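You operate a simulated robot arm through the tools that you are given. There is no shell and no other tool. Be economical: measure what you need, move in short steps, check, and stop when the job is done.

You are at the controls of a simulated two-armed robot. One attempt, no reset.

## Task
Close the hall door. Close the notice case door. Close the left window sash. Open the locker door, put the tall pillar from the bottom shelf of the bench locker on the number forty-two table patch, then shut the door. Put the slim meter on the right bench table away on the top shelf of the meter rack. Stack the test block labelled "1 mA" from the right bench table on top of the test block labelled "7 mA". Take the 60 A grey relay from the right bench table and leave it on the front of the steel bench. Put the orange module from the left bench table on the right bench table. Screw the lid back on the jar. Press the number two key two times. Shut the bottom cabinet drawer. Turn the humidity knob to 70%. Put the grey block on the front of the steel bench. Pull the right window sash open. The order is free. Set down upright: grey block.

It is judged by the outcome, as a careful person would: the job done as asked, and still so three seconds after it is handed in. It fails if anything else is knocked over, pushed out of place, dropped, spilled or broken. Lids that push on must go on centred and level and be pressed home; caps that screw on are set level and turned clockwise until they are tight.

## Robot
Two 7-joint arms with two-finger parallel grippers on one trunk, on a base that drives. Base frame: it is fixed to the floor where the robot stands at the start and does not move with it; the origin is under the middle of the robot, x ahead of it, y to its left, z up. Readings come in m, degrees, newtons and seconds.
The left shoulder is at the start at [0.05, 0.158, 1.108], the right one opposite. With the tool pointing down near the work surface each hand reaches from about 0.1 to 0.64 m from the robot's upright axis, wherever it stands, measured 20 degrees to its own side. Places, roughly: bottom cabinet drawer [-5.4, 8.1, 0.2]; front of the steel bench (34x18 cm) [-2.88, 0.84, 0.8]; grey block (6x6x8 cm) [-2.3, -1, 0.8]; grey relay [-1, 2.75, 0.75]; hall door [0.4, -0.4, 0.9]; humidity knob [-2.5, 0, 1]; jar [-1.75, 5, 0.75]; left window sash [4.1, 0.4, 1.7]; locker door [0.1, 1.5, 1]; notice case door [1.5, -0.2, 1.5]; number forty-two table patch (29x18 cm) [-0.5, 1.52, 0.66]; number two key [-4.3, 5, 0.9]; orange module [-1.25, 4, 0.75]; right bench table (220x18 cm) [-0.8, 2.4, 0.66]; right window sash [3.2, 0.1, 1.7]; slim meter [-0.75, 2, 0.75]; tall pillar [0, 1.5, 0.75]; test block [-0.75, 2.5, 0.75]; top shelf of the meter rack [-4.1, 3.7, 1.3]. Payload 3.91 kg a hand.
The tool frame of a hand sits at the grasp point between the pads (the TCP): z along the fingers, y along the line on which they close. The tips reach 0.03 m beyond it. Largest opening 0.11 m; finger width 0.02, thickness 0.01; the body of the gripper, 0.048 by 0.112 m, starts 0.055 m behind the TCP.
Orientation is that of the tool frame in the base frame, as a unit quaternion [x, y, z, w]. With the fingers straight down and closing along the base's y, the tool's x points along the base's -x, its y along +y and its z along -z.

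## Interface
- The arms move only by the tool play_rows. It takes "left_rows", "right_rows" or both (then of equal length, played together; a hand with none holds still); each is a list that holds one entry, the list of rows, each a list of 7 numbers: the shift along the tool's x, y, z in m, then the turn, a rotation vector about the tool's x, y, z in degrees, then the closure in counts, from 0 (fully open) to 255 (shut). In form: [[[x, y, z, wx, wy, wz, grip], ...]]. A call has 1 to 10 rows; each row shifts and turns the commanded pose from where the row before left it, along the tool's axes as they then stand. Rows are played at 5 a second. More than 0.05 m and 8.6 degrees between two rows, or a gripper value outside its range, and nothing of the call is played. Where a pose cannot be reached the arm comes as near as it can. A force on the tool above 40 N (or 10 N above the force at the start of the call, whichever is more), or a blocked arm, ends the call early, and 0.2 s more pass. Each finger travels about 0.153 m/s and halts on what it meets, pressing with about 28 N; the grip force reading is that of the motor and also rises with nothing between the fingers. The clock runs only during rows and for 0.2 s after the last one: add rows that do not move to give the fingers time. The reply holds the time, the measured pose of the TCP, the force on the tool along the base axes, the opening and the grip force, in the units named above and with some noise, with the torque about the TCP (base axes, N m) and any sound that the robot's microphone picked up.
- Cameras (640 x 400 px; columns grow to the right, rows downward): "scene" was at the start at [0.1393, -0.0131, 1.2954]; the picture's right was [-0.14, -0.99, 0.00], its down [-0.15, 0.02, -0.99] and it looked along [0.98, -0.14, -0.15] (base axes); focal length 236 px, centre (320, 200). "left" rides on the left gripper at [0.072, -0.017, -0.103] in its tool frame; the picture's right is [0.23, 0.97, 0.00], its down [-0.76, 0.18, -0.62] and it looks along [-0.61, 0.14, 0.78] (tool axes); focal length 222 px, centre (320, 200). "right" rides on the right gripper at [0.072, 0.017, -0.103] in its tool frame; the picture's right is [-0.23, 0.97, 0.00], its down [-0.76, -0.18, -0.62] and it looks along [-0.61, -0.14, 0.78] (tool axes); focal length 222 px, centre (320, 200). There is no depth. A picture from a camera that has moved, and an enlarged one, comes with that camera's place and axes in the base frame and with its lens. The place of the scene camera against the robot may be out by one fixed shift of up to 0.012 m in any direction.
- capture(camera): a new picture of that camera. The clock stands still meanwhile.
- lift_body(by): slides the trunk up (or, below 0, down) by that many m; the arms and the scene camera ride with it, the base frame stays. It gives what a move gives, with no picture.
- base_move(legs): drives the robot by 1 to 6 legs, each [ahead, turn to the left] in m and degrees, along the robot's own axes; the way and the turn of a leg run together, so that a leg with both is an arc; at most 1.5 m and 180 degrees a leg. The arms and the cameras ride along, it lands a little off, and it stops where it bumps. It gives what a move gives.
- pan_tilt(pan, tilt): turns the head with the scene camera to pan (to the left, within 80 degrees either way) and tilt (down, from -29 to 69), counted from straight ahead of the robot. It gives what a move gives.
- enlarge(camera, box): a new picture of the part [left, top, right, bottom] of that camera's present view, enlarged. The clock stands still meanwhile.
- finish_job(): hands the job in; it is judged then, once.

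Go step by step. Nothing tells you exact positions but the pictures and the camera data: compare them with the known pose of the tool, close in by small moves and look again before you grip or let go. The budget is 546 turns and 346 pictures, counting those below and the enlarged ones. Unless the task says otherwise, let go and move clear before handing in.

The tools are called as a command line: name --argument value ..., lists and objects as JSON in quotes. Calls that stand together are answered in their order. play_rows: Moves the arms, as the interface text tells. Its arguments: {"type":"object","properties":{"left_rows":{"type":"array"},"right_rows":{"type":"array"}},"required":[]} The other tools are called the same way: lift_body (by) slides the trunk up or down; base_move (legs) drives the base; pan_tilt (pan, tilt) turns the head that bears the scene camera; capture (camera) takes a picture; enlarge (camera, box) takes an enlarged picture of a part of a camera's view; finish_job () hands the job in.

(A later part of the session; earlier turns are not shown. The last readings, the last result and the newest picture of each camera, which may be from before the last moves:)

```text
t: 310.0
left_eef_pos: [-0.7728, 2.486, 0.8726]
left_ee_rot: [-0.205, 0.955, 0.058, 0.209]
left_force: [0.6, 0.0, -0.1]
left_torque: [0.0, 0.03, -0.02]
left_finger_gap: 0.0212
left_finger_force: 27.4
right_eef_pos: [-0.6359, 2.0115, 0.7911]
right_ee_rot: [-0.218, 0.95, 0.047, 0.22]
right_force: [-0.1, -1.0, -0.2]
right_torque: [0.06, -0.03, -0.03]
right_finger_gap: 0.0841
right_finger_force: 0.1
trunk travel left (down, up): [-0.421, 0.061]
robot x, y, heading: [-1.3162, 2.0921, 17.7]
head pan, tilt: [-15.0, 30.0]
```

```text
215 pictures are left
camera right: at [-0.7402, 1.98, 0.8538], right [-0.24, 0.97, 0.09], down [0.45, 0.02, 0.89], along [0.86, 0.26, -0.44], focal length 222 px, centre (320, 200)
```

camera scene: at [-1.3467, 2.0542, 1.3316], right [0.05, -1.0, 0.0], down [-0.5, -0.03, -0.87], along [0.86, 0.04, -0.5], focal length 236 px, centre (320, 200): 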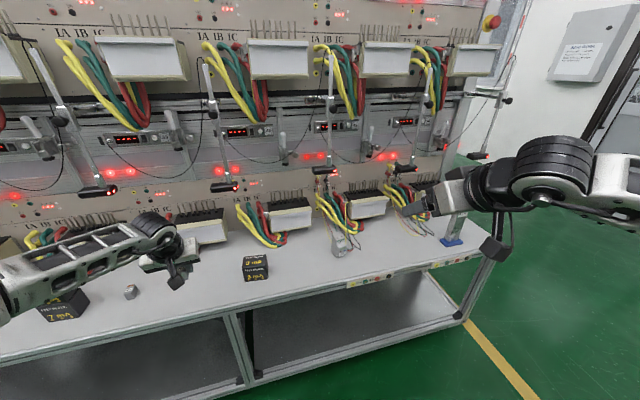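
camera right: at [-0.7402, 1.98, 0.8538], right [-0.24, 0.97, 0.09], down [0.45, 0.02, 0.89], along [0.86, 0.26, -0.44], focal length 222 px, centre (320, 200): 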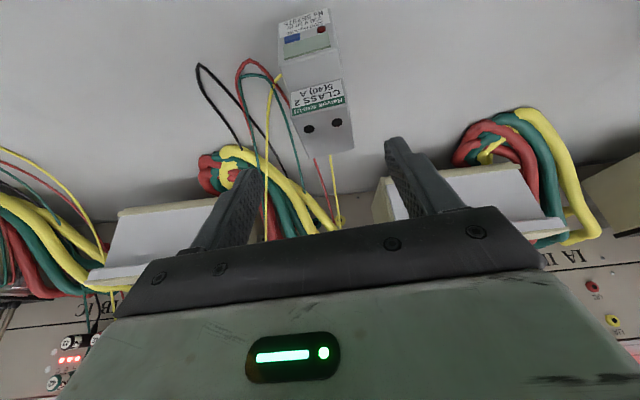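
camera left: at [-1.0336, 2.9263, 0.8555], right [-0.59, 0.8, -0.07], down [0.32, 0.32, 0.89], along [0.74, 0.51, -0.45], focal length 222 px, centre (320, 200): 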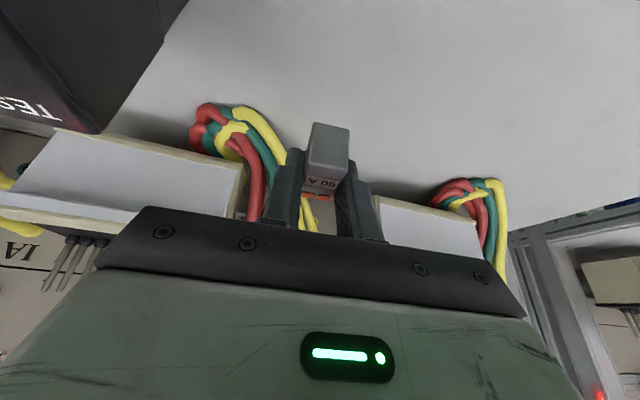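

play_rows --right_rows '[[[0.0036, 0.005, -0.0017, 0, 0, 0, 60], [0, 0, 0.0, 0, 0, 0, 60]]]'

lift_body --by -0.045

capture --camera "right"

```text
t: 310.6
left_eef_pos: [-0.7722, 2.4845, 0.8721]
left_ee_rot: [-0.204, 0.954, 0.058, 0.21]
left_force: [-0.2, 0.1, 0.1]
left_torque: [0.02, -0.01, 0.0]
left_finger_gap: 0.0211
left_finger_force: 28.3
right_eef_pos: [-0.6416, 2.015, 0.7916]
right_ee_rot: [-0.218, 0.95, 0.048, 0.219]
right_force: [-0.2, -0.4, 0.6]
right_torque: [0.0, -0.01, 0.0]
right_finger_gap: 0.0842
right_finger_force: 0.0
trunk travel left (down, up): [-0.421, 0.061]
robot x, y, heading: [-1.3179, 2.0884, 18.0]
head pan, tilt: [-15.0, 30.0]
```

```text
t: 311.5
left_eef_pos: [-0.7717, 2.4844, 0.8279]
left_ee_rot: [-0.204, 0.954, 0.059, 0.21]
left_force: [0.4, -0.5, 0.3]
left_torque: [0.01, -0.05, 0.01]
left_finger_gap: 0.0212
left_finger_force: 28.5
right_eef_pos: [-0.6409, 2.014, 0.7476]
right_ee_rot: [-0.22, 0.95, 0.048, 0.218]
right_force: [0.1, 0.0, -0.5]
right_torque: [-0.01, -0.02, 0.02]
right_finger_gap: 0.0843
right_finger_force: 0.0
trunk travel left (down, up): [-0.376, 0.106]
robot x, y, heading: [-1.3213, 2.0902, 18.2]
head pan, tilt: [-15.0, 30.0]
```

```text
214 pictures are left
camera right: at [-0.7461, 1.9826, 0.8086], right [-0.24, 0.97, 0.09], down [0.45, 0.02, 0.89], along [0.86, 0.26, -0.44], focal length 222 px, centre (320, 200)
```

right: 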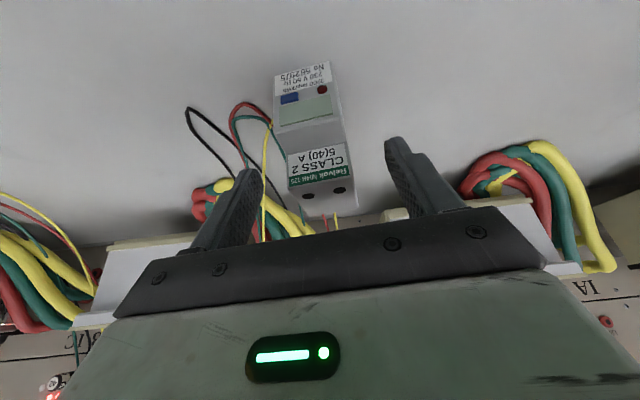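

lift_body --by -0.025

play_rows --right_rows '[[[0, 0, 0, 0, 0, 0, 130], [0, 0, 0, 0, 0, 0, 200], [0, 0, 0.0, 0, 0, 0, 255], [0, 0, 0.0, 0, 0, 0, 255]]]'

lift_body --by 0.12

capture --camera "right"

```text
t: 312.2
left_eef_pos: [-0.7722, 2.4845, 0.8025]
left_ee_rot: [-0.204, 0.954, 0.059, 0.21]
left_force: [0.0, 0.1, -0.2]
left_torque: [0.01, -0.03, -0.02]
left_finger_gap: 0.021
left_finger_force: 28.3
right_eef_pos: [-0.6404, 2.0149, 0.7216]
right_ee_rot: [-0.219, 0.95, 0.048, 0.219]
right_force: [0.7, 0.2, 0.3]
right_torque: [-0.01, -0.03, 0.0]
right_finger_gap: 0.0844
right_finger_force: 0.1
trunk travel left (down, up): [-0.351, 0.131]
robot x, y, heading: [-1.3176, 2.093, 18.0]
head pan, tilt: [-15.0, 30.0]
```

```text
t: 313.2
left_eef_pos: [-0.7722, 2.4855, 0.8034]
left_ee_rot: [-0.204, 0.954, 0.058, 0.21]
left_force: [0.1, 0.4, -0.3]
left_torque: [-0.02, 0.01, -0.04]
left_finger_gap: 0.021
left_finger_force: 28.1
right_eef_pos: [-0.6402, 2.0143, 0.7223]
right_ee_rot: [-0.219, 0.95, 0.049, 0.22]
right_force: [1.4, 0.9, 1.8]
right_torque: [0.1, 0.05, -0.02]
right_finger_gap: 0.0359
right_finger_force: 28.2
trunk travel left (down, up): [-0.351, 0.131]
robot x, y, heading: [-1.3165, 2.0901, 18.0]
head pan, tilt: [-15.0, 30.0]
```

```text
t: 314.7
left_eef_pos: [-0.7722, 2.4854, 0.9219]
left_ee_rot: [-0.204, 0.954, 0.059, 0.21]
left_force: [-0.3, 0.4, -0.5]
left_torque: [-0.02, 0.01, 0.02]
left_finger_gap: 0.0208
left_finger_force: 27.7
right_eef_pos: [-0.6405, 2.0135, 0.8409]
right_ee_rot: [-0.219, 0.95, 0.048, 0.218]
right_force: [-0.7, 0.8, -0.9]
right_torque: [0.01, -0.04, 0.02]
right_finger_gap: 0.0355
right_finger_force: 27.4
trunk travel left (down, up): [-0.471, 0.011]
robot x, y, heading: [-1.3198, 2.086, 17.9]
head pan, tilt: [-15.0, 30.0]
```

```text
213 pictures are left
camera right: at [-0.7458, 1.9827, 0.9032], right [-0.24, 0.97, 0.09], down [0.45, 0.02, 0.89], along [0.86, 0.26, -0.44], focal length 222 px, centre (320, 200)
```

right: 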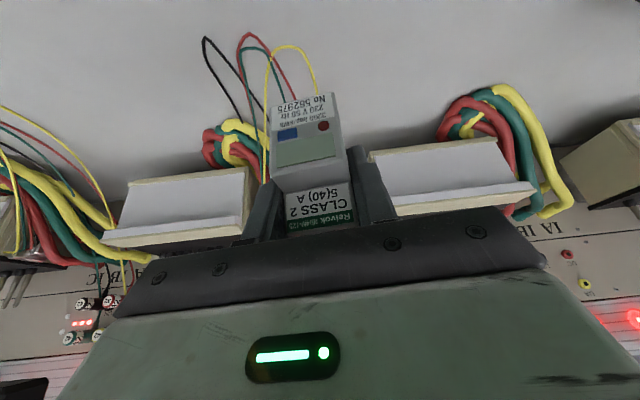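

The slim meter is held in the right hand. Now I'll back into the aisle and turn round to face the steel bench side.

base_move --legs '[[-0.6, 0], [0, 90], [-0.4, 0], [0, 90]]'

pan_tilt --pan 0 --tilt 15

capture --camera "scene"

```text
t: 327.8
left_eef_pos: [-2.3231, 1.1356, 0.9226]
left_ee_rot: [0.955, 0.201, -0.211, 0.058]
left_force: [-0.4, -0.4, -0.1]
left_torque: [0.0, 0.01, 0.02]
left_finger_gap: 0.0213
left_finger_force: 28.3
right_eef_pos: [-2.4513, 1.6072, 0.8412]
right_ee_rot: [0.95, 0.216, -0.219, 0.047]
right_force: [1.1, 0.4, -1.7]
right_torque: [0.01, 0.03, -0.01]
right_finger_gap: 0.0355
right_finger_force: 27.7
trunk travel left (down, up): [-0.471, 0.011]
robot x, y, heading: [-1.7761, 1.5261, -162.6]
head pan, tilt: [-15.0, 30.0]
```

```text
t: 328.6
left_eef_pos: [-2.3238, 1.1365, 0.9217]
left_ee_rot: [0.955, 0.201, -0.21, 0.058]
left_force: [0.5, 0.3, -0.9]
left_torque: [0.01, 0.02, 0.0]
left_finger_gap: 0.0212
left_finger_force: 27.6
right_eef_pos: [-2.4519, 1.6069, 0.8413]
right_ee_rot: [0.95, 0.216, -0.218, 0.047]
right_force: [0.1, -0.6, -2.0]
right_torque: [0.01, 0.03, 0.01]
right_finger_gap: 0.0359
right_finger_force: 28.3
trunk travel left (down, up): [-0.471, 0.011]
robot x, y, heading: [-1.7727, 1.5293, -162.7]
head pan, tilt: [0.0, 15.0]
```

```text
212 pictures are left
camera scene: at [-1.8946, 1.4873, 1.4058], right [-0.3, 0.95, 0.0], down [0.25, 0.08, -0.97], along [-0.92, -0.29, -0.26], focal length 236 px, centre (320, 200)
```

scene: 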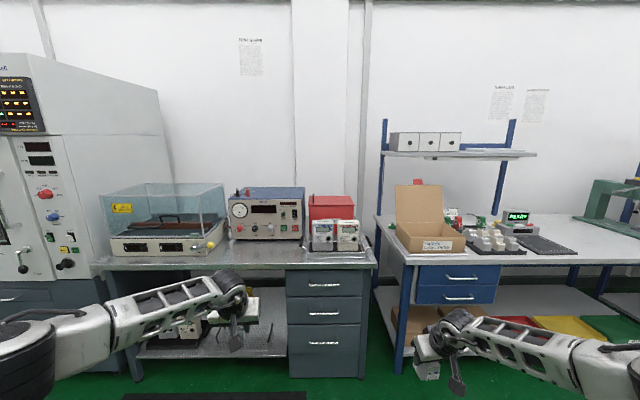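

enlarge --camera "scene" --box '[90, 170, 390, 290]'

```text
2.13 times, centred on (240, 230) of scene
camera zoom: at [-1.8946, 1.4873, 1.4058], right [-0.3, 0.95, 0.0], down [0.25, 0.08, -0.97], along [-0.92, -0.29, -0.26], focal length 503 px, centre (491, 136)
```

zoom: 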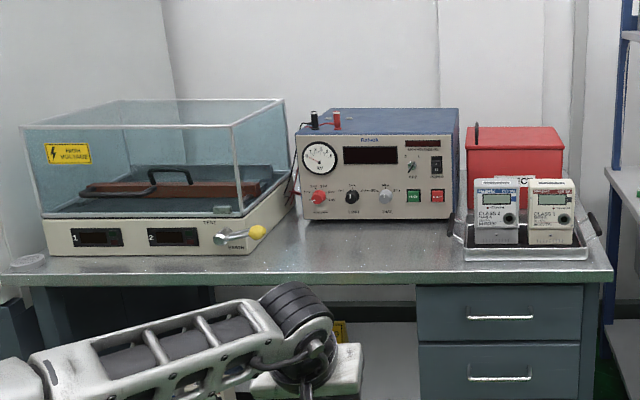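

The strip in front of the console is clear (v about 1.52–1.86). I'll raise and draw back the right hand with the meter before moving in.

play_rows --right_rows '[[[0.0, 0, -0.045, 0, 0, 0, 255], [0.0, 0, -0.045, 0, 0, 0, 255], [0.01, 0, -0.045, 0, 0, 0, 255], [0.01, 0, -0.045, 0, 0, 0, 255], [0.01, 0, -0.04, 0, 0, 0, 255]]]'

base_move --legs '[[0.45, 0.6]]'

pan_tilt --pan 10 --tilt 30

capture --camera "scene"

```text
t: 329.8
left_eef_pos: [-2.3231, 1.136, 0.9225]
left_ee_rot: [0.955, 0.2, -0.211, 0.058]
left_force: [0.3, -0.6, -0.5]
left_torque: [-0.01, 0.01, 0.0]
left_finger_gap: 0.0212
left_finger_force: 28.4
right_eef_pos: [-2.3379, 1.6596, 1.0248]
right_ee_rot: [0.95, 0.217, -0.219, 0.047]
right_force: [-0.1, -0.3, -0.1]
right_torque: [-0.03, 0.0, 0.04]
right_finger_gap: 0.0358
right_finger_force: 28.3
trunk travel left (down, up): [-0.471, 0.011]
robot x, y, heading: [-1.7728, 1.5287, -162.3]
head pan, tilt: [0.0, 15.0]
```

```text
t: 332.5
left_eef_pos: [-2.748, 0.9929, 0.9231]
left_ee_rot: [0.954, 0.205, -0.209, 0.058]
left_force: [0.2, -0.2, -0.7]
left_torque: [-0.01, 0.06, -0.01]
left_finger_gap: 0.0213
left_finger_force: 27.3
right_eef_pos: [-2.7693, 1.5165, 1.0237]
right_ee_rot: [0.95, 0.22, -0.218, 0.049]
right_force: [-1.0, -0.8, -2.3]
right_torque: [-0.03, -0.03, -0.01]
right_finger_gap: 0.0357
right_finger_force: 28.0
trunk travel left (down, up): [-0.471, 0.011]
robot x, y, heading: [-2.198, 1.3901, -162.3]
head pan, tilt: [0.0, 15.0]
```

```text
t: 333.3
left_eef_pos: [-2.7475, 0.9934, 0.922]
left_ee_rot: [0.954, 0.205, -0.21, 0.058]
left_force: [-0.4, 0.3, -0.8]
left_torque: [-0.02, 0.01, 0.01]
left_finger_gap: 0.0213
left_finger_force: 27.4
right_eef_pos: [-2.7688, 1.5171, 1.0247]
right_ee_rot: [0.95, 0.218, -0.219, 0.047]
right_force: [0.6, -1.3, -1.6]
right_torque: [0.0, 0.01, 0.01]
right_finger_gap: 0.0358
right_finger_force: 28.3
trunk travel left (down, up): [-0.471, 0.011]
robot x, y, heading: [-2.2056, 1.3878, -161.9]
head pan, tilt: [10.0, 30.0]
```

```text
210 pictures are left
camera scene: at [-2.3127, 1.3351, 1.3817], right [-0.47, 0.88, 0.0], down [0.44, 0.23, -0.87], along [-0.76, -0.41, -0.5], focal length 236 px, centre (320, 200)
```

scene: 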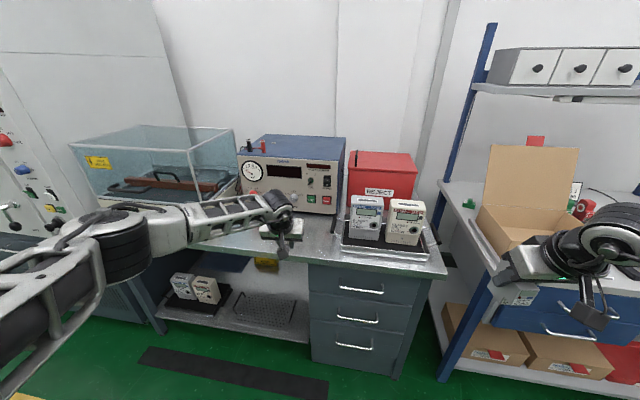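

base_move --legs '[[0.1, 0]]'

play_rows --left_rows '[[[-0.03, 0, 0.014, 0, 0, 0, 255], [-0.03, 0, 0.014, 0, 0, 0, 255], [0.017, 0, 0.036, 0, 0, 0, 255], [0, 0, 0, 0, 0, 0, 255]]]'

enlarge --camera "scene" --box '[190, 150, 390, 290]'

capture --camera "left"

```text
t: 334.4
left_eef_pos: [-2.8425, 0.9631, 0.9221]
left_ee_rot: [0.954, 0.205, -0.209, 0.058]
left_force: [-0.4, -0.6, -0.4]
left_torque: [-0.01, 0.02, -0.01]
left_finger_gap: 0.0214
left_finger_force: 27.7
right_eef_pos: [-2.8628, 1.4861, 1.0246]
right_ee_rot: [0.95, 0.22, -0.218, 0.047]
right_force: [0.1, -0.1, -2.4]
right_torque: [0.0, 0.0, 0.02]
right_finger_gap: 0.0359
right_finger_force: 28.1
trunk travel left (down, up): [-0.471, 0.011]
robot x, y, heading: [-2.2967, 1.3621, -162.2]
head pan, tilt: [10.0, 30.0]
```

```text
t: 335.4
left_eef_pos: [-2.8861, 0.9414, 0.8859]
left_ee_rot: [0.954, 0.205, -0.21, 0.058]
left_force: [0.0, -0.2, -1.2]
left_torque: [0.03, -0.02, -0.02]
left_finger_gap: 0.0214
left_finger_force: 28.2
left hand out of reach, approached as far as the arm can: row 2, 3
right_eef_pos: [-2.8628, 1.4863, 1.0255]
right_ee_rot: [0.95, 0.22, -0.218, 0.048]
right_force: [0.1, 0.6, -1.7]
right_torque: [-0.02, 0.0, -0.01]
right_finger_gap: 0.0357
right_finger_force: 28.0
trunk travel left (down, up): [-0.471, 0.011]
robot x, y, heading: [-2.2978, 1.3598, -161.8]
head pan, tilt: [10.0, 30.0]
```

```text
2.86 times, centred on (290, 220) of scene
camera zoom: at [-2.4067, 1.3041, 1.3817], right [-0.47, 0.88, 0.0], down [0.44, 0.24, -0.87], along [-0.76, -0.41, -0.5], focal length 674 px, centre (406, 143)
```

zoom: 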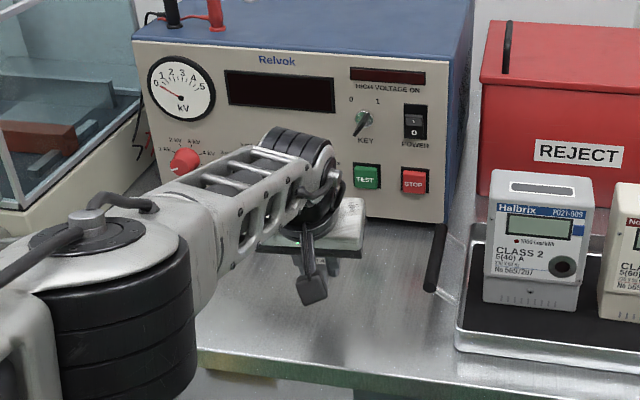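

```text
208 pictures are left
camera left: at [-2.7935, 1.003, 0.9483], right [0.59, -0.8, -0.07], down [-0.32, -0.32, 0.89], along [-0.74, -0.5, -0.45], focal length 222 px, centre (320, 200)
```

left: 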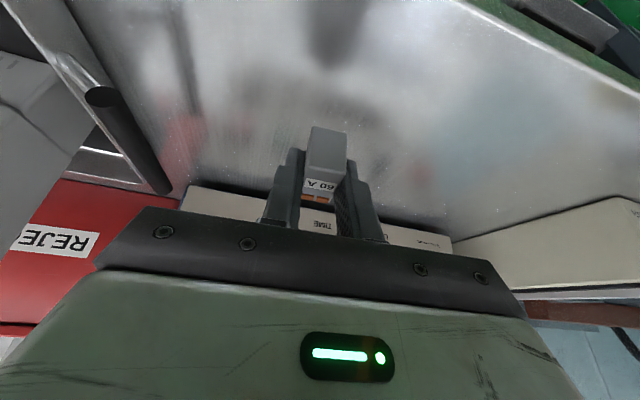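

Over the strip (u≈-2.45, v≈1.79). Lowering with the trunk.

lift_body --by -0.042

enlarge --camera "left" --box '[220, 60, 460, 220]'

```text
t: 336.3
left_eef_pos: [-2.8849, 0.9401, 0.8441]
left_ee_rot: [0.954, 0.205, -0.21, 0.059]
left_force: [0.0, -0.1, -0.7]
left_torque: [0.01, 0.0, -0.01]
left_finger_gap: 0.0211
left_finger_force: 28.2
right_eef_pos: [-2.8639, 1.485, 0.9821]
right_ee_rot: [0.949, 0.22, -0.219, 0.048]
right_force: [-0.6, 0.7, -2.1]
right_torque: [-0.01, -0.04, 0.03]
right_finger_gap: 0.0358
right_finger_force: 27.9
trunk travel left (down, up): [-0.429, 0.053]
robot x, y, heading: [-2.2993, 1.3567, -162.0]
head pan, tilt: [10.0, 30.0]
```

```text
2.50 times, centred on (340, 140) of left
camera zoom: at [-2.7933, 1.0026, 0.9065], right [0.59, -0.8, -0.07], down [-0.32, -0.32, 0.89], along [-0.74, -0.51, -0.45], focal length 555 px, centre (270, 350)
```

zoom: 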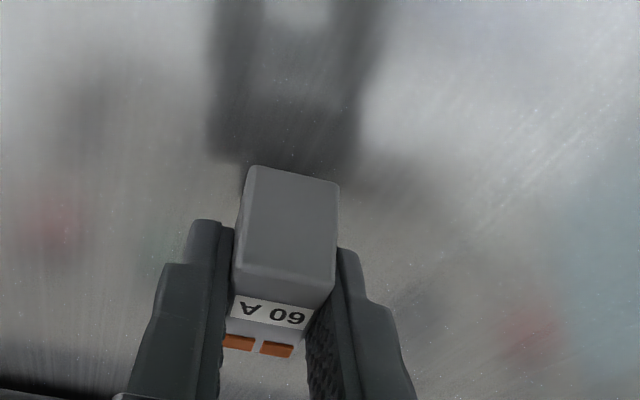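

lift_body --by -0.006

lift_body --by -0.004

```text
t: 336.9
left_eef_pos: [-2.8857, 0.9408, 0.8372]
left_ee_rot: [0.954, 0.205, -0.21, 0.058]
left_force: [0.1, 0.8, -0.8]
left_torque: [0.03, 0.02, -0.01]
left_finger_gap: 0.0212
left_finger_force: 27.7
right_eef_pos: [-2.8638, 1.4862, 0.9759]
right_ee_rot: [0.949, 0.22, -0.219, 0.048]
right_force: [0.2, -0.7, -1.0]
right_torque: [-0.02, -0.01, -0.03]
right_finger_gap: 0.0359
right_finger_force: 27.3
trunk travel left (down, up): [-0.423, 0.059]
robot x, y, heading: [-2.2967, 1.3599, -161.9]
head pan, tilt: [10.0, 30.0]
```

```text
t: 337.4
left_eef_pos: [-2.8857, 0.9398, 0.8331]
left_ee_rot: [0.954, 0.205, -0.209, 0.058]
left_force: [0.3, -0.3, -0.6]
left_torque: [-0.03, 0.03, 0.01]
left_finger_gap: 0.0214
left_finger_force: 28.4
right_eef_pos: [-2.8632, 1.4847, 0.9718]
right_ee_rot: [0.949, 0.22, -0.218, 0.048]
right_force: [0.6, 0.3, -1.0]
right_torque: [0.01, -0.04, 0.01]
right_finger_gap: 0.0358
right_finger_force: 28.3
trunk travel left (down, up): [-0.419, 0.063]
robot x, y, heading: [-2.2952, 1.3593, -161.8]
head pan, tilt: [10.0, 30.0]
```

lift_body --by -0.004

lift_body --by -0.003

enlarge --camera "left" --box '[220, 60, 460, 220]'

```text
t: 337.9
left_eef_pos: [-2.8853, 0.9401, 0.8322]
left_ee_rot: [0.954, 0.204, -0.212, 0.059]
left_force: [2.3, -0.6, 12.3]
left_torque: [0.12, -0.06, -0.02]
left_finger_gap: 0.0213
left_finger_force: 28.4
right_eef_pos: [-2.8619, 1.4864, 0.9693]
right_ee_rot: [0.949, 0.22, -0.219, 0.049]
right_force: [0.1, 0.7, -1.5]
right_torque: [-0.01, 0.01, 0.01]
right_finger_gap: 0.0358
right_finger_force: 27.6
trunk travel left (down, up): [-0.415, 0.067]
robot x, y, heading: [-2.3001, 1.3594, -161.9]
head pan, tilt: [10.0, 30.0]
```

```text
t: 338.4
left_eef_pos: [-2.887, 0.9399, 0.8319]
left_ee_rot: [0.953, 0.205, -0.214, 0.059]
left_force: [0.3, -2.4, 23.6]
left_torque: [0.16, 0.04, -0.02]
left_finger_gap: 0.0213
left_finger_force: 27.7
right_eef_pos: [-2.8623, 1.4866, 0.9661]
right_ee_rot: [0.949, 0.221, -0.22, 0.05]
right_force: [-0.1, -0.5, -2.2]
right_torque: [0.0, 0.0, -0.01]
right_finger_gap: 0.0355
right_finger_force: 28.2
trunk travel left (down, up): [-0.412, 0.07]
robot x, y, heading: [-2.2967, 1.3583, -161.7]
head pan, tilt: [10.0, 30.0]
```

```text
2.50 times, centred on (340, 140) of left
camera zoom: at [-2.7933, 1.0027, 0.8936], right [0.59, -0.8, -0.07], down [-0.31, -0.31, 0.9], along [-0.74, -0.51, -0.44], focal length 555 px, centre (270, 350)
```

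zoom: 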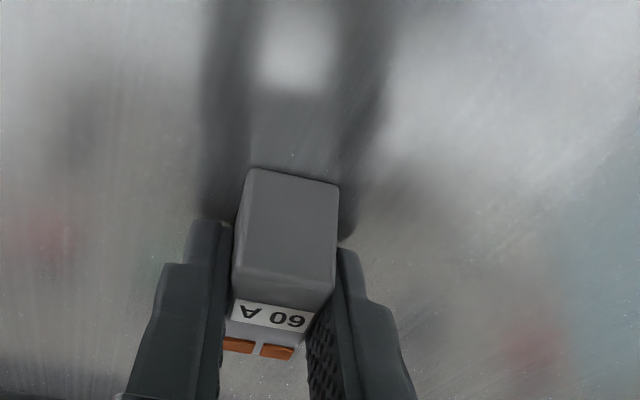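

It touches the bench. I'll relieve the pressure, open, and rise.

lift_body --by 0.006

play_rows --left_rows '[[[0, 0, 0, 0, 0, 0, 235], [0, 0, 0, 0, 0, 0, 170], [0, 0, 0, 0, 0, 0, 100], [0, 0, 0, 0, 0, 0, 100]]]'

lift_body --by 0.07

capture --camera "left"

```text
t: 339.0
left_eef_pos: [-2.8846, 0.9416, 0.8308]
left_ee_rot: [0.955, 0.205, -0.209, 0.058]
left_force: [-0.9, 0.2, 6.9]
left_torque: [-0.03, 0.2, 0.04]
left_finger_gap: 0.0213
left_finger_force: 27.7
right_eef_pos: [-2.8625, 1.4856, 0.9708]
right_ee_rot: [0.949, 0.22, -0.219, 0.048]
right_force: [0.3, -0.5, -1.0]
right_torque: [0.0, -0.02, 0.02]
right_finger_gap: 0.0357
right_finger_force: 27.8
trunk travel left (down, up): [-0.418, 0.064]
robot x, y, heading: [-2.2928, 1.3593, -161.8]
head pan, tilt: [10.0, 30.0]
```

```text
t: 340.0
left_eef_pos: [-2.8847, 0.941, 0.8318]
left_ee_rot: [0.954, 0.205, -0.209, 0.058]
left_force: [1.7, 0.1, 2.2]
left_torque: [0.06, -0.01, -0.09]
left_finger_gap: 0.0661
left_finger_force: 0.0
right_eef_pos: [-2.862, 1.4869, 0.9721]
right_ee_rot: [0.949, 0.221, -0.219, 0.048]
right_force: [0.3, 0.1, -2.3]
right_torque: [-0.01, -0.04, 0.02]
right_finger_gap: 0.0356
right_finger_force: 28.6
trunk travel left (down, up): [-0.418, 0.064]
robot x, y, heading: [-2.2949, 1.356, -161.8]
head pan, tilt: [10.0, 30.0]
```

```text
t: 341.0
left_eef_pos: [-2.8864, 0.9393, 0.8966]
left_ee_rot: [0.954, 0.205, -0.21, 0.058]
left_force: [0.1, 0.7, 0.0]
left_torque: [0.03, -0.02, 0.03]
left_finger_gap: 0.0668
left_finger_force: 0.0
right_eef_pos: [-2.8634, 1.486, 1.0361]
right_ee_rot: [0.95, 0.221, -0.217, 0.048]
right_force: [-0.1, 0.8, -1.4]
right_torque: [0.01, -0.02, 0.02]
right_finger_gap: 0.0358
right_finger_force: 27.9
right hand out of reach, approached as far as the arm can: row 1
trunk travel left (down, up): [-0.482, 0.0]
robot x, y, heading: [-2.2949, 1.3607, -162.1]
head pan, tilt: [10.0, 30.0]
```

```text
205 pictures are left
camera left: at [-2.7936, 1.0026, 0.9598], right [0.59, -0.8, -0.07], down [-0.32, -0.32, 0.89], along [-0.74, -0.51, -0.45], focal length 222 px, centre (320, 200)
```

left: 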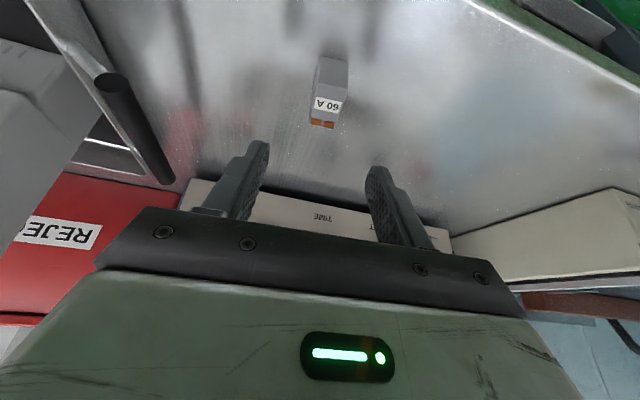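

The relay stands on the front of the steel bench. With the left hand free, I'll fetch the grey block next, driving down the aisle past the chamber.

base_move --legs '[[-0.55, 0], [0, 90], [1.0, 0], [0.9, 0], [0, -90]]'

pan_tilt --pan 0 --tilt 15

capture --camera "scene"

```text
t: 361.0
left_eef_pos: [-1.7022, -0.7089, 0.8964]
left_ee_rot: [0.949, 0.227, -0.208, 0.064]
left_force: [0.2, 0.6, -0.6]
left_torque: [-0.04, -0.02, -0.01]
left_finger_gap: 0.0668
left_finger_force: 0.0
right_eef_pos: [-1.7066, -0.1626, 1.0368]
right_ee_rot: [0.944, 0.242, -0.218, 0.053]
right_force: [0.5, -0.6, -1.5]
right_torque: [0.01, 0.0, -0.01]
right_finger_gap: 0.0359
right_finger_force: 27.2
trunk travel left (down, up): [-0.482, 0.0]
robot x, y, heading: [-1.1337, -0.2618, -159.2]
head pan, tilt: [10.0, 30.0]
```

```text
t: 361.8
left_eef_pos: [-1.7043, -0.7093, 0.897]
left_ee_rot: [0.95, 0.225, -0.209, 0.064]
left_force: [0.1, 0.6, -1.4]
left_torque: [0.02, 0.02, 0.01]
left_finger_gap: 0.0669
left_finger_force: 0.0
right_eef_pos: [-1.7069, -0.1635, 1.036]
right_ee_rot: [0.944, 0.242, -0.217, 0.053]
right_force: [-0.5, 1.3, -1.2]
right_torque: [-0.03, -0.01, -0.01]
right_finger_gap: 0.0361
right_finger_force: 28.0
trunk travel left (down, up): [-0.482, 0.0]
robot x, y, heading: [-1.1345, -0.2661, -159.2]
head pan, tilt: [0.0, 15.0]
```

```text
204 pictures are left
camera scene: at [-1.2518, -0.3104, 1.4172], right [-0.35, 0.94, 0.0], down [0.24, 0.09, -0.97], along [-0.9, -0.34, -0.26], focal length 236 px, centre (320, 200)
```

scene: 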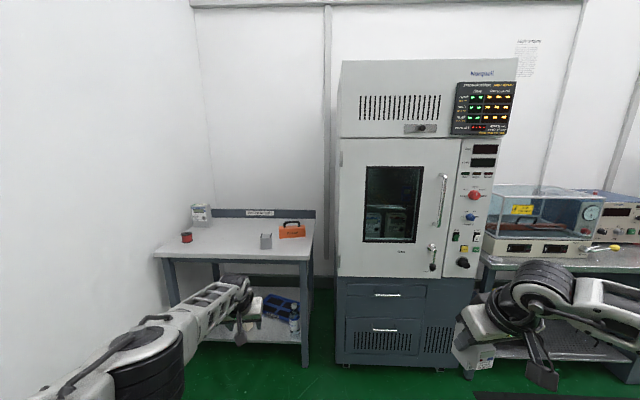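

enlarge --camera "scene" --box '[150, 190, 330, 290]'

enlarge --camera "scene" --box '[430, 130, 510, 290]'

```text
3.56 times, centred on (240, 240) of scene
camera zoom: at [-1.2518, -0.3104, 1.4172], right [-0.35, 0.94, 0.0], down [0.24, 0.09, -0.97], along [-0.9, -0.34, -0.26], focal length 839 px, centre (604, 58)
```

zoom: 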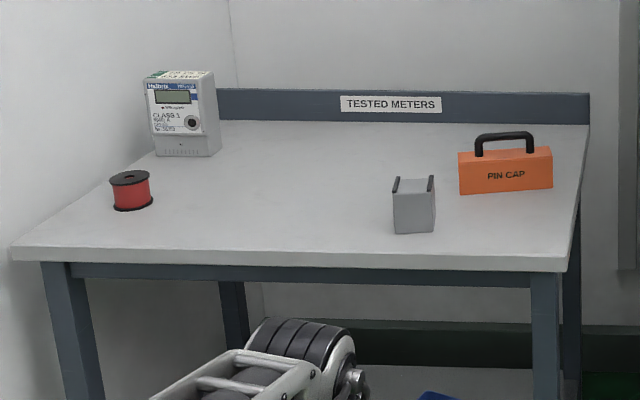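

```text
2.50 times, centred on (470, 210) of scene
camera zoom: at [-1.2518, -0.3104, 1.4172], right [-0.35, 0.94, 0.0], down [0.24, 0.09, -0.97], along [-0.9, -0.34, -0.26], focal length 590 px, centre (-55, 175)
```

zoom: 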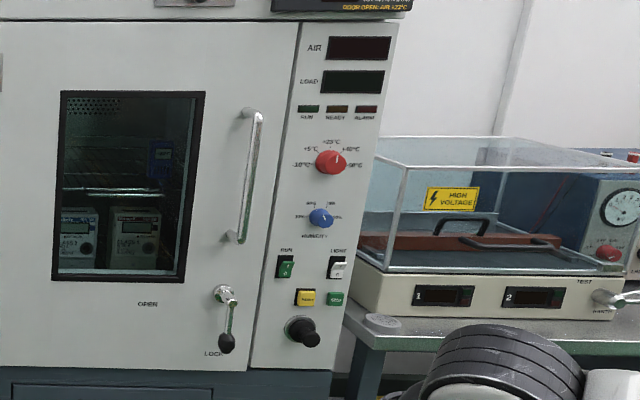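

The grey block is at about (-2.285, -1.03) on the small table. The right hand would come close to the chamber, so I'll draw it back first, then drive in for the left hand.

play_rows --right_rows '[[[0.036, 0, -0.0174, 0, 0, 0, 255], [0.036, 0, -0.0174, 0, 0, 0, 255], [0.036, 0, -0.0174, 0, 0, 0, 255], [0.036, 0, -0.0174, 0, 0, 0, 255], [0.036, 0, -0.0174, 0, 0, 0, 255]]]'

base_move --legs '[[0, 9.4], [0.6, 0], [0, -12.2]]'

pan_tilt --pan 10 --tilt 30

capture --camera "scene"

capture --camera "left"

```text
t: 363.0
left_eef_pos: [-1.7027, -0.7096, 0.8963]
left_ee_rot: [0.949, 0.227, -0.208, 0.064]
left_force: [0.9, -0.2, 0.5]
left_torque: [0.0, -0.01, 0.02]
left_finger_gap: 0.0669
left_finger_force: 0.1
right_eef_pos: [-1.545, -0.0635, 1.0349]
right_ee_rot: [0.944, 0.243, -0.217, 0.054]
right_force: [0.6, -0.1, -1.0]
right_torque: [-0.02, -0.03, 0.03]
right_finger_gap: 0.0359
right_finger_force: 27.9
right hand out of reach, approached as far as the arm can: row 5
trunk travel left (down, up): [-0.482, 0.0]
robot x, y, heading: [-1.136, -0.2611, -159.3]
head pan, tilt: [0.0, 15.0]
```

```text
t: 367.9
left_eef_pos: [-2.2514, -0.9837, 0.898]
left_ee_rot: [0.955, 0.201, -0.21, 0.058]
left_force: [-0.5, -0.6, -0.4]
left_torque: [-0.03, 0.0, 0.0]
left_finger_gap: 0.0668
left_finger_force: 0.1
right_eef_pos: [-2.0579, -0.3473, 1.0352]
right_ee_rot: [0.95, 0.217, -0.218, 0.048]
right_force: [0.4, -0.1, -1.8]
right_torque: [-0.01, -0.01, 0.01]
right_finger_gap: 0.0357
right_finger_force: 27.9
trunk travel left (down, up): [-0.482, 0.0]
robot x, y, heading: [-1.6619, -0.5667, -162.1]
head pan, tilt: [0.0, 15.0]
```

```text
t: 368.6
left_eef_pos: [-2.2505, -0.9826, 0.8966]
left_ee_rot: [0.955, 0.201, -0.21, 0.057]
left_force: [0.0, -0.9, -0.5]
left_torque: [0.0, -0.01, 0.02]
left_finger_gap: 0.0668
left_finger_force: 0.0
right_eef_pos: [-2.0587, -0.3474, 1.0357]
right_ee_rot: [0.95, 0.217, -0.218, 0.047]
right_force: [-0.5, 0.0, -1.6]
right_torque: [-0.01, 0.01, 0.0]
right_finger_gap: 0.036
right_finger_force: 27.5
trunk travel left (down, up): [-0.482, 0.0]
robot x, y, heading: [-1.6564, -0.5703, -162.0]
head pan, tilt: [10.0, 30.0]
```

```text
201 pictures are left
camera scene: at [-1.7693, -0.6224, 1.3932], right [-0.47, 0.88, 0.0], down [0.44, 0.23, -0.87], along [-0.77, -0.4, -0.5], focal length 236 px, centre (320, 200)
```

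scene: 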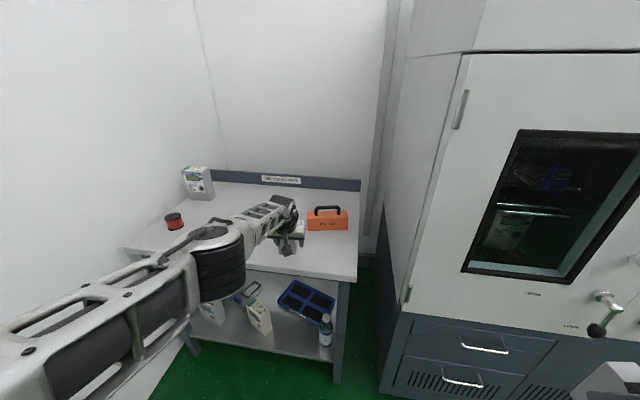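

```text
200 pictures are left
camera left: at [-2.1577, -0.9215, 0.9602], right [0.59, -0.81, -0.07], down [-0.32, -0.31, 0.89], along [-0.74, -0.5, -0.45], focal length 222 px, centre (320, 200)
```

left: 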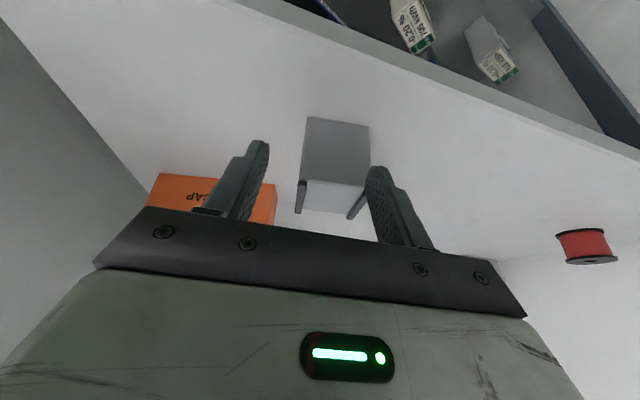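

The block's centre is about (-2.327, -1.05), yawed about 12°, top about z 0.85. I'll raise, open and yaw the left hand, then drive 0.12 m closer.

play_rows --left_rows '[[[-0.017, 0, -0.036, -2.5, 0, -5.4, 0], [0, 0.02, 0, 0, 0, 0, 0], [0, 0, 0, 0, 0, 0, 0]]]'

base_move --legs '[[0.11, 0]]'

capture --camera "left"

```text
t: 369.4
left_eef_pos: [-2.254, -1.0025, 0.935]
left_ee_rot: [0.943, 0.251, -0.207, 0.069]
left_force: [0.9, 0.4, -0.2]
left_torque: [0.0, -0.01, 0.01]
left_finger_gap: 0.11
left_finger_force: 0.0
left hand out of reach, approached as far as the arm can: row 1, 2
right_eef_pos: [-2.0593, -0.3475, 1.0355]
right_ee_rot: [0.951, 0.217, -0.217, 0.048]
right_force: [0.3, -0.5, -1.6]
right_torque: [0.0, -0.01, 0.03]
right_finger_gap: 0.0357
right_finger_force: 28.2
trunk travel left (down, up): [-0.482, 0.0]
robot x, y, heading: [-1.6606, -0.5679, -162.2]
head pan, tilt: [10.0, 30.0]
```

```text
t: 370.6
left_eef_pos: [-2.3579, -1.0364, 0.9341]
left_ee_rot: [0.943, 0.25, -0.206, 0.069]
left_force: [-0.5, -0.5, -0.1]
left_torque: [-0.01, -0.02, 0.02]
left_finger_gap: 0.1102
left_finger_force: 0.0
right_eef_pos: [-2.164, -0.3813, 1.0346]
right_ee_rot: [0.95, 0.218, -0.217, 0.048]
right_force: [-1.4, -0.5, -1.8]
right_torque: [0.02, -0.01, 0.03]
right_finger_gap: 0.0355
right_finger_force: 27.8
trunk travel left (down, up): [-0.482, 0.0]
robot x, y, heading: [-1.7633, -0.5987, -162.0]
head pan, tilt: [10.0, 30.0]
```

```text
199 pictures are left
camera left: at [-2.2726, -0.9655, 0.9968], right [0.67, -0.74, -0.07], down [-0.29, -0.35, 0.89], along [-0.69, -0.57, -0.45], focal length 222 px, centre (320, 200)
```

left: 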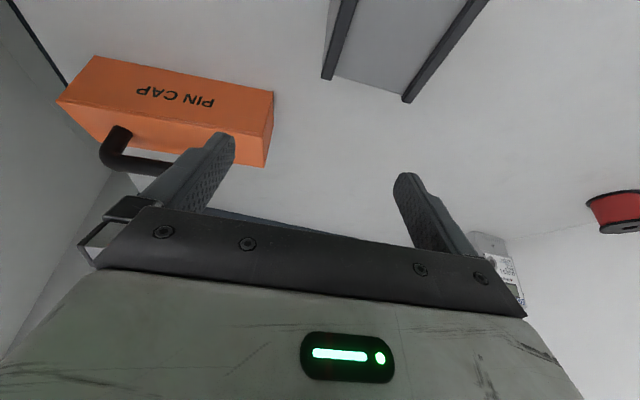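

The block's centre is about 3.7 cm behind and 2.6 cm left of the TCP. Correcting.

play_rows --left_rows '[[[0.0168, 0.013, -0.0078, 1.1, 0, 2.4, 0], [0.0168, 0.0126, -0.0078, 0, 0, 0, 0], [0, 0, 0, 0, 0, 0, 0]]]'

capture --camera "left"

enlarge --camera "scene" --box '[180, 170, 380, 290]'

```text
t: 371.4
left_eef_pos: [-2.3139, -1.0397, 0.9351]
left_ee_rot: [0.949, 0.229, -0.207, 0.064]
left_force: [-0.6, 1.0, -0.8]
left_torque: [-0.01, -0.03, -0.01]
left_finger_gap: 0.1101
left_finger_force: 0.0
left hand out of reach, approached as far as the arm can: row 1
right_eef_pos: [-2.1642, -0.3808, 1.035]
right_ee_rot: [0.95, 0.217, -0.219, 0.047]
right_force: [0.1, -0.3, -1.8]
right_torque: [-0.03, -0.01, 0.03]
right_finger_gap: 0.0357
right_finger_force: 27.7
trunk travel left (down, up): [-0.482, 0.0]
robot x, y, heading: [-1.7628, -0.6017, -162.0]
head pan, tilt: [10.0, 30.0]
```

```text
198 pictures are left
camera left: at [-2.2244, -0.9733, 0.998], right [0.63, -0.77, -0.07], down [-0.31, -0.33, 0.89], along [-0.71, -0.54, -0.45], focal length 222 px, centre (320, 200)
```

left: 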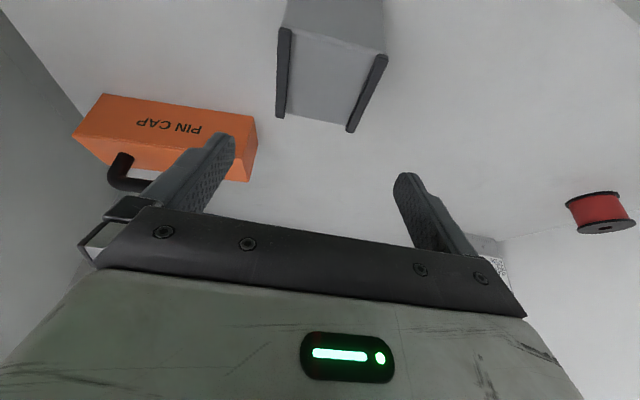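

```text
3.20 times, centred on (280, 230) of scene
camera zoom: at [-1.875, -0.6551, 1.393], right [-0.47, 0.88, 0.0], down [0.44, 0.23, -0.87], along [-0.77, -0.4, -0.5], focal length 755 px, centre (448, 104)
```

zoom: 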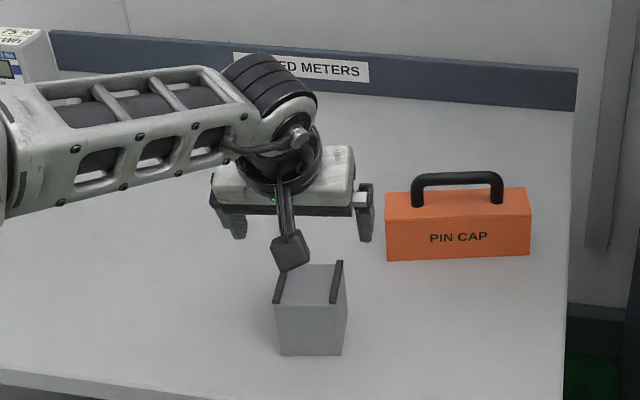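

The TCP is right over the block. I'll narrow the opening slightly to keep away from the orange box and lower with the trunk.

play_rows --left_rows '[[[0, 0, 0, 0, 0, 0, 45], [0, 0, 0, 0, 0, 0, 45]]]'

lift_body --by -0.06

capture --camera "left"

```text
t: 372.0
left_eef_pos: [-2.3117, -1.0413, 0.9353]
left_ee_rot: [0.949, 0.23, -0.208, 0.064]
left_force: [0.2, 0.7, -0.8]
left_torque: [-0.02, 0.02, 0.03]
left_finger_gap: 0.0906
left_finger_force: 0.0
right_eef_pos: [-2.163, -0.3823, 1.0369]
right_ee_rot: [0.95, 0.218, -0.219, 0.047]
right_force: [-0.8, 0.1, -1.0]
right_torque: [-0.04, -0.02, 0.04]
right_finger_gap: 0.0359
right_finger_force: 28.4
trunk travel left (down, up): [-0.482, 0.0]
robot x, y, heading: [-1.7682, -0.5994, -162.3]
head pan, tilt: [10.0, 30.0]
```

```text
t: 373.0
left_eef_pos: [-2.3137, -1.0414, 0.8751]
left_ee_rot: [0.949, 0.229, -0.208, 0.064]
left_force: [-0.5, -0.6, 0.6]
left_torque: [0.01, -0.01, -0.03]
left_finger_gap: 0.0906
left_finger_force: 0.0
right_eef_pos: [-2.1636, -0.3815, 0.9758]
right_ee_rot: [0.95, 0.218, -0.218, 0.048]
right_force: [0.5, 0.6, -1.5]
right_torque: [0.02, -0.01, 0.01]
right_finger_gap: 0.0355
right_finger_force: 27.7
trunk travel left (down, up): [-0.422, 0.06]
robot x, y, heading: [-1.7622, -0.6024, -162.2]
head pan, tilt: [10.0, 30.0]
```

```text
196 pictures are left
camera left: at [-2.2238, -0.9742, 0.9382], right [0.63, -0.77, -0.07], down [-0.31, -0.33, 0.89], along [-0.71, -0.54, -0.45], focal length 222 px, centre (320, 200)
```

left: 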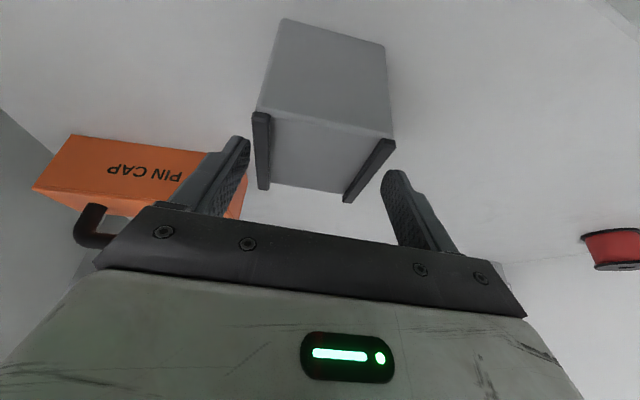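

Well aligned. A 3 mm shift, then down 5.5 cm and grip.

play_rows --left_rows '[[[0.002, -0.003, -0.001, 0, 0, 0, 30], [0, 0, 0, 0, 0, 0, 30]]]'

lift_body --by -0.055

capture --camera "left"

```text
t: 373.6
left_eef_pos: [-2.3123, -1.0377, 0.8746]
left_ee_rot: [0.949, 0.23, -0.208, 0.064]
left_force: [0.0, 0.5, 1.2]
left_torque: [-0.04, -0.01, 0.01]
left_finger_gap: 0.0971
left_finger_force: 0.0
right_eef_pos: [-2.1632, -0.382, 0.9758]
right_ee_rot: [0.95, 0.218, -0.218, 0.048]
right_force: [0.2, -0.2, -0.8]
right_torque: [0.01, -0.01, 0.0]
right_finger_gap: 0.0359
right_finger_force: 28.7
trunk travel left (down, up): [-0.422, 0.06]
robot x, y, heading: [-1.7674, -0.602, -162.3]
head pan, tilt: [10.0, 30.0]
```

```text
t: 374.5
left_eef_pos: [-2.319, -1.0396, 0.8357]
left_ee_rot: [0.946, 0.23, -0.222, 0.06]
left_force: [-0.7, 0.2, 13.1]
left_torque: [0.54, -0.41, 0.03]
left_finger_gap: 0.0969
left_finger_force: 0.0
right_eef_pos: [-2.1628, -0.3824, 0.9219]
right_ee_rot: [0.95, 0.218, -0.217, 0.048]
right_force: [-0.4, 0.4, -2.1]
right_torque: [0.04, -0.02, 0.01]
right_finger_gap: 0.0358
right_finger_force: 27.9
trunk travel left (down, up): [-0.368, 0.114]
robot x, y, heading: [-1.7651, -0.6024, -162.1]
head pan, tilt: [10.0, 30.0]
stopped: the force on the tool passed its limit at 45 N (the readings are from after the stop); the commanded pose is now the measured one
```

```text
195 pictures are left
camera left: at [-2.2284, -0.9714, 0.8951], right [0.63, -0.77, -0.09], down [-0.28, -0.33, 0.9], along [-0.72, -0.54, -0.43], focal length 222 px, centre (320, 200)
```

left: 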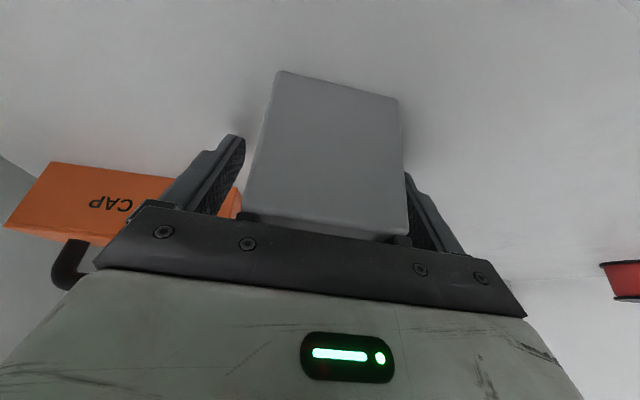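

The gripper body has met the block's top rails, so it's deep enough. I'll rise 6 mm and grip.

lift_body --by 0.012

play_rows --left_rows '[[[0, 0, 0, 0, 0, 0, 100], [0, 0, 0, 0, 0, 0, 200], [0, 0, 0, 0, 0, 0, 255], [0, 0, 0, 0, 0, 0, 255]]]'

capture --camera "left"

```text
t: 375.1
left_eef_pos: [-2.3177, -1.0385, 0.8405]
left_ee_rot: [0.946, 0.232, -0.216, 0.063]
left_force: [-0.9, 0.2, -0.3]
left_torque: [0.03, -0.03, -0.03]
left_finger_gap: 0.097
left_finger_force: 0.0
right_eef_pos: [-2.1634, -0.3824, 0.9321]
right_ee_rot: [0.95, 0.218, -0.218, 0.049]
right_force: [-0.7, -0.2, -1.1]
right_torque: [-0.02, -0.01, -0.03]
right_finger_gap: 0.036
right_finger_force: 27.8
trunk travel left (down, up): [-0.38, 0.102]
robot x, y, heading: [-1.7636, -0.6029, -162.0]
head pan, tilt: [10.0, 30.0]
```

```text
t: 376.1
left_eef_pos: [-2.3169, -1.0389, 0.8428]
left_ee_rot: [0.946, 0.231, -0.217, 0.062]
left_force: [-0.7, -0.2, 0.5]
left_torque: [0.07, 0.01, -0.02]
left_finger_gap: 0.0601
left_finger_force: 28.6
right_eef_pos: [-2.1627, -0.3811, 0.9339]
right_ee_rot: [0.95, 0.218, -0.217, 0.047]
right_force: [-0.2, -0.8, -1.2]
right_torque: [-0.04, -0.01, -0.05]
right_finger_gap: 0.0359
right_finger_force: 27.4
trunk travel left (down, up): [-0.38, 0.102]
robot x, y, heading: [-1.7628, -0.6017, -162.2]
head pan, tilt: [10.0, 30.0]
```

```text
194 pictures are left
camera left: at [-2.2271, -0.9718, 0.9034], right [0.63, -0.77, -0.08], down [-0.29, -0.33, 0.9], along [-0.72, -0.54, -0.43], focal length 222 px, centre (320, 200)
```

left: 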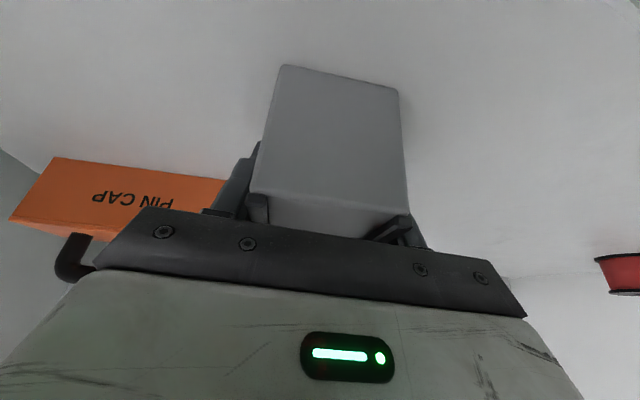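

Gripped at exactly 6 cm. Lifting, then carrying it to the steel bench.

lift_body --by 0.1

capture --camera "left"

base_move --legs '[[-0.65, 0], [0, -90], [0.94, 0], [0.94, 0], [0, 90]]'

capture --camera "scene"

```text
t: 377.4
left_eef_pos: [-2.3178, -1.0387, 0.9418]
left_ee_rot: [0.947, 0.231, -0.216, 0.062]
left_force: [-0.4, -0.5, -1.9]
left_torque: [-0.03, 0.05, -0.02]
left_finger_gap: 0.0603
left_finger_force: 27.9
right_eef_pos: [-2.1629, -0.3824, 1.0343]
right_ee_rot: [0.95, 0.218, -0.219, 0.048]
right_force: [-0.2, -0.3, -0.7]
right_torque: [0.02, 0.01, -0.01]
right_finger_gap: 0.036
right_finger_force: 28.0
trunk travel left (down, up): [-0.48, 0.002]
robot x, y, heading: [-1.7621, -0.6003, -162.1]
head pan, tilt: [10.0, 30.0]
```

```text
193 pictures are left
camera left: at [-2.2273, -0.9719, 1.0032], right [0.63, -0.77, -0.08], down [-0.29, -0.33, 0.9], along [-0.72, -0.54, -0.43], focal length 222 px, centre (320, 200)
```

left: 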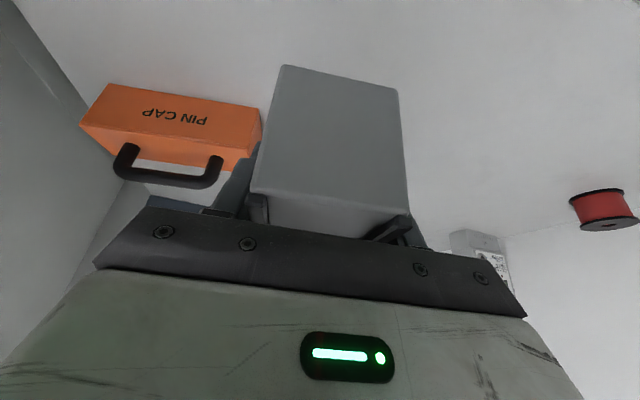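

```text
t: 397.7
left_eef_pos: [-2.2674, 0.93, 0.9428]
left_ee_rot: [0.945, 0.235, -0.218, 0.063]
left_force: [0.8, -0.6, -1.4]
left_torque: [-0.04, 0.03, 0.0]
left_finger_gap: 0.0599
left_finger_force: 28.0
right_eef_pos: [-2.1197, 1.5894, 1.0326]
right_ee_rot: [0.949, 0.223, -0.217, 0.049]
right_force: [-1.1, 0.2, -1.1]
right_torque: [0.04, 0.01, -0.01]
right_finger_gap: 0.0361
right_finger_force: 27.3
trunk travel left (down, up): [-0.48, 0.002]
robot x, y, heading: [-1.7173, 1.3724, -161.5]
head pan, tilt: [10.0, 30.0]
```

```text
192 pictures are left
camera scene: at [-1.8273, 1.3173, 1.3908], right [-0.48, 0.88, 0.0], down [0.44, 0.24, -0.87], along [-0.76, -0.41, -0.5], focal length 236 px, centre (320, 200)
```

scene: 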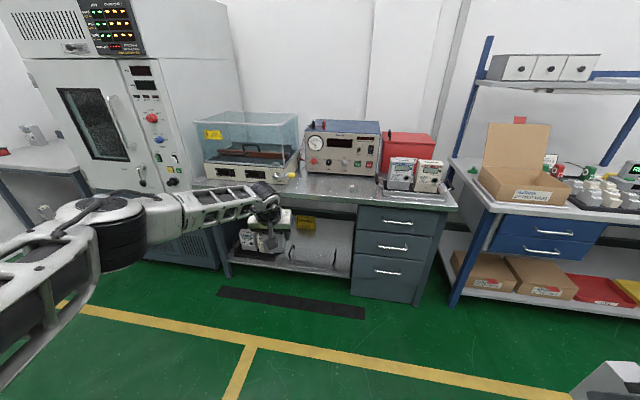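

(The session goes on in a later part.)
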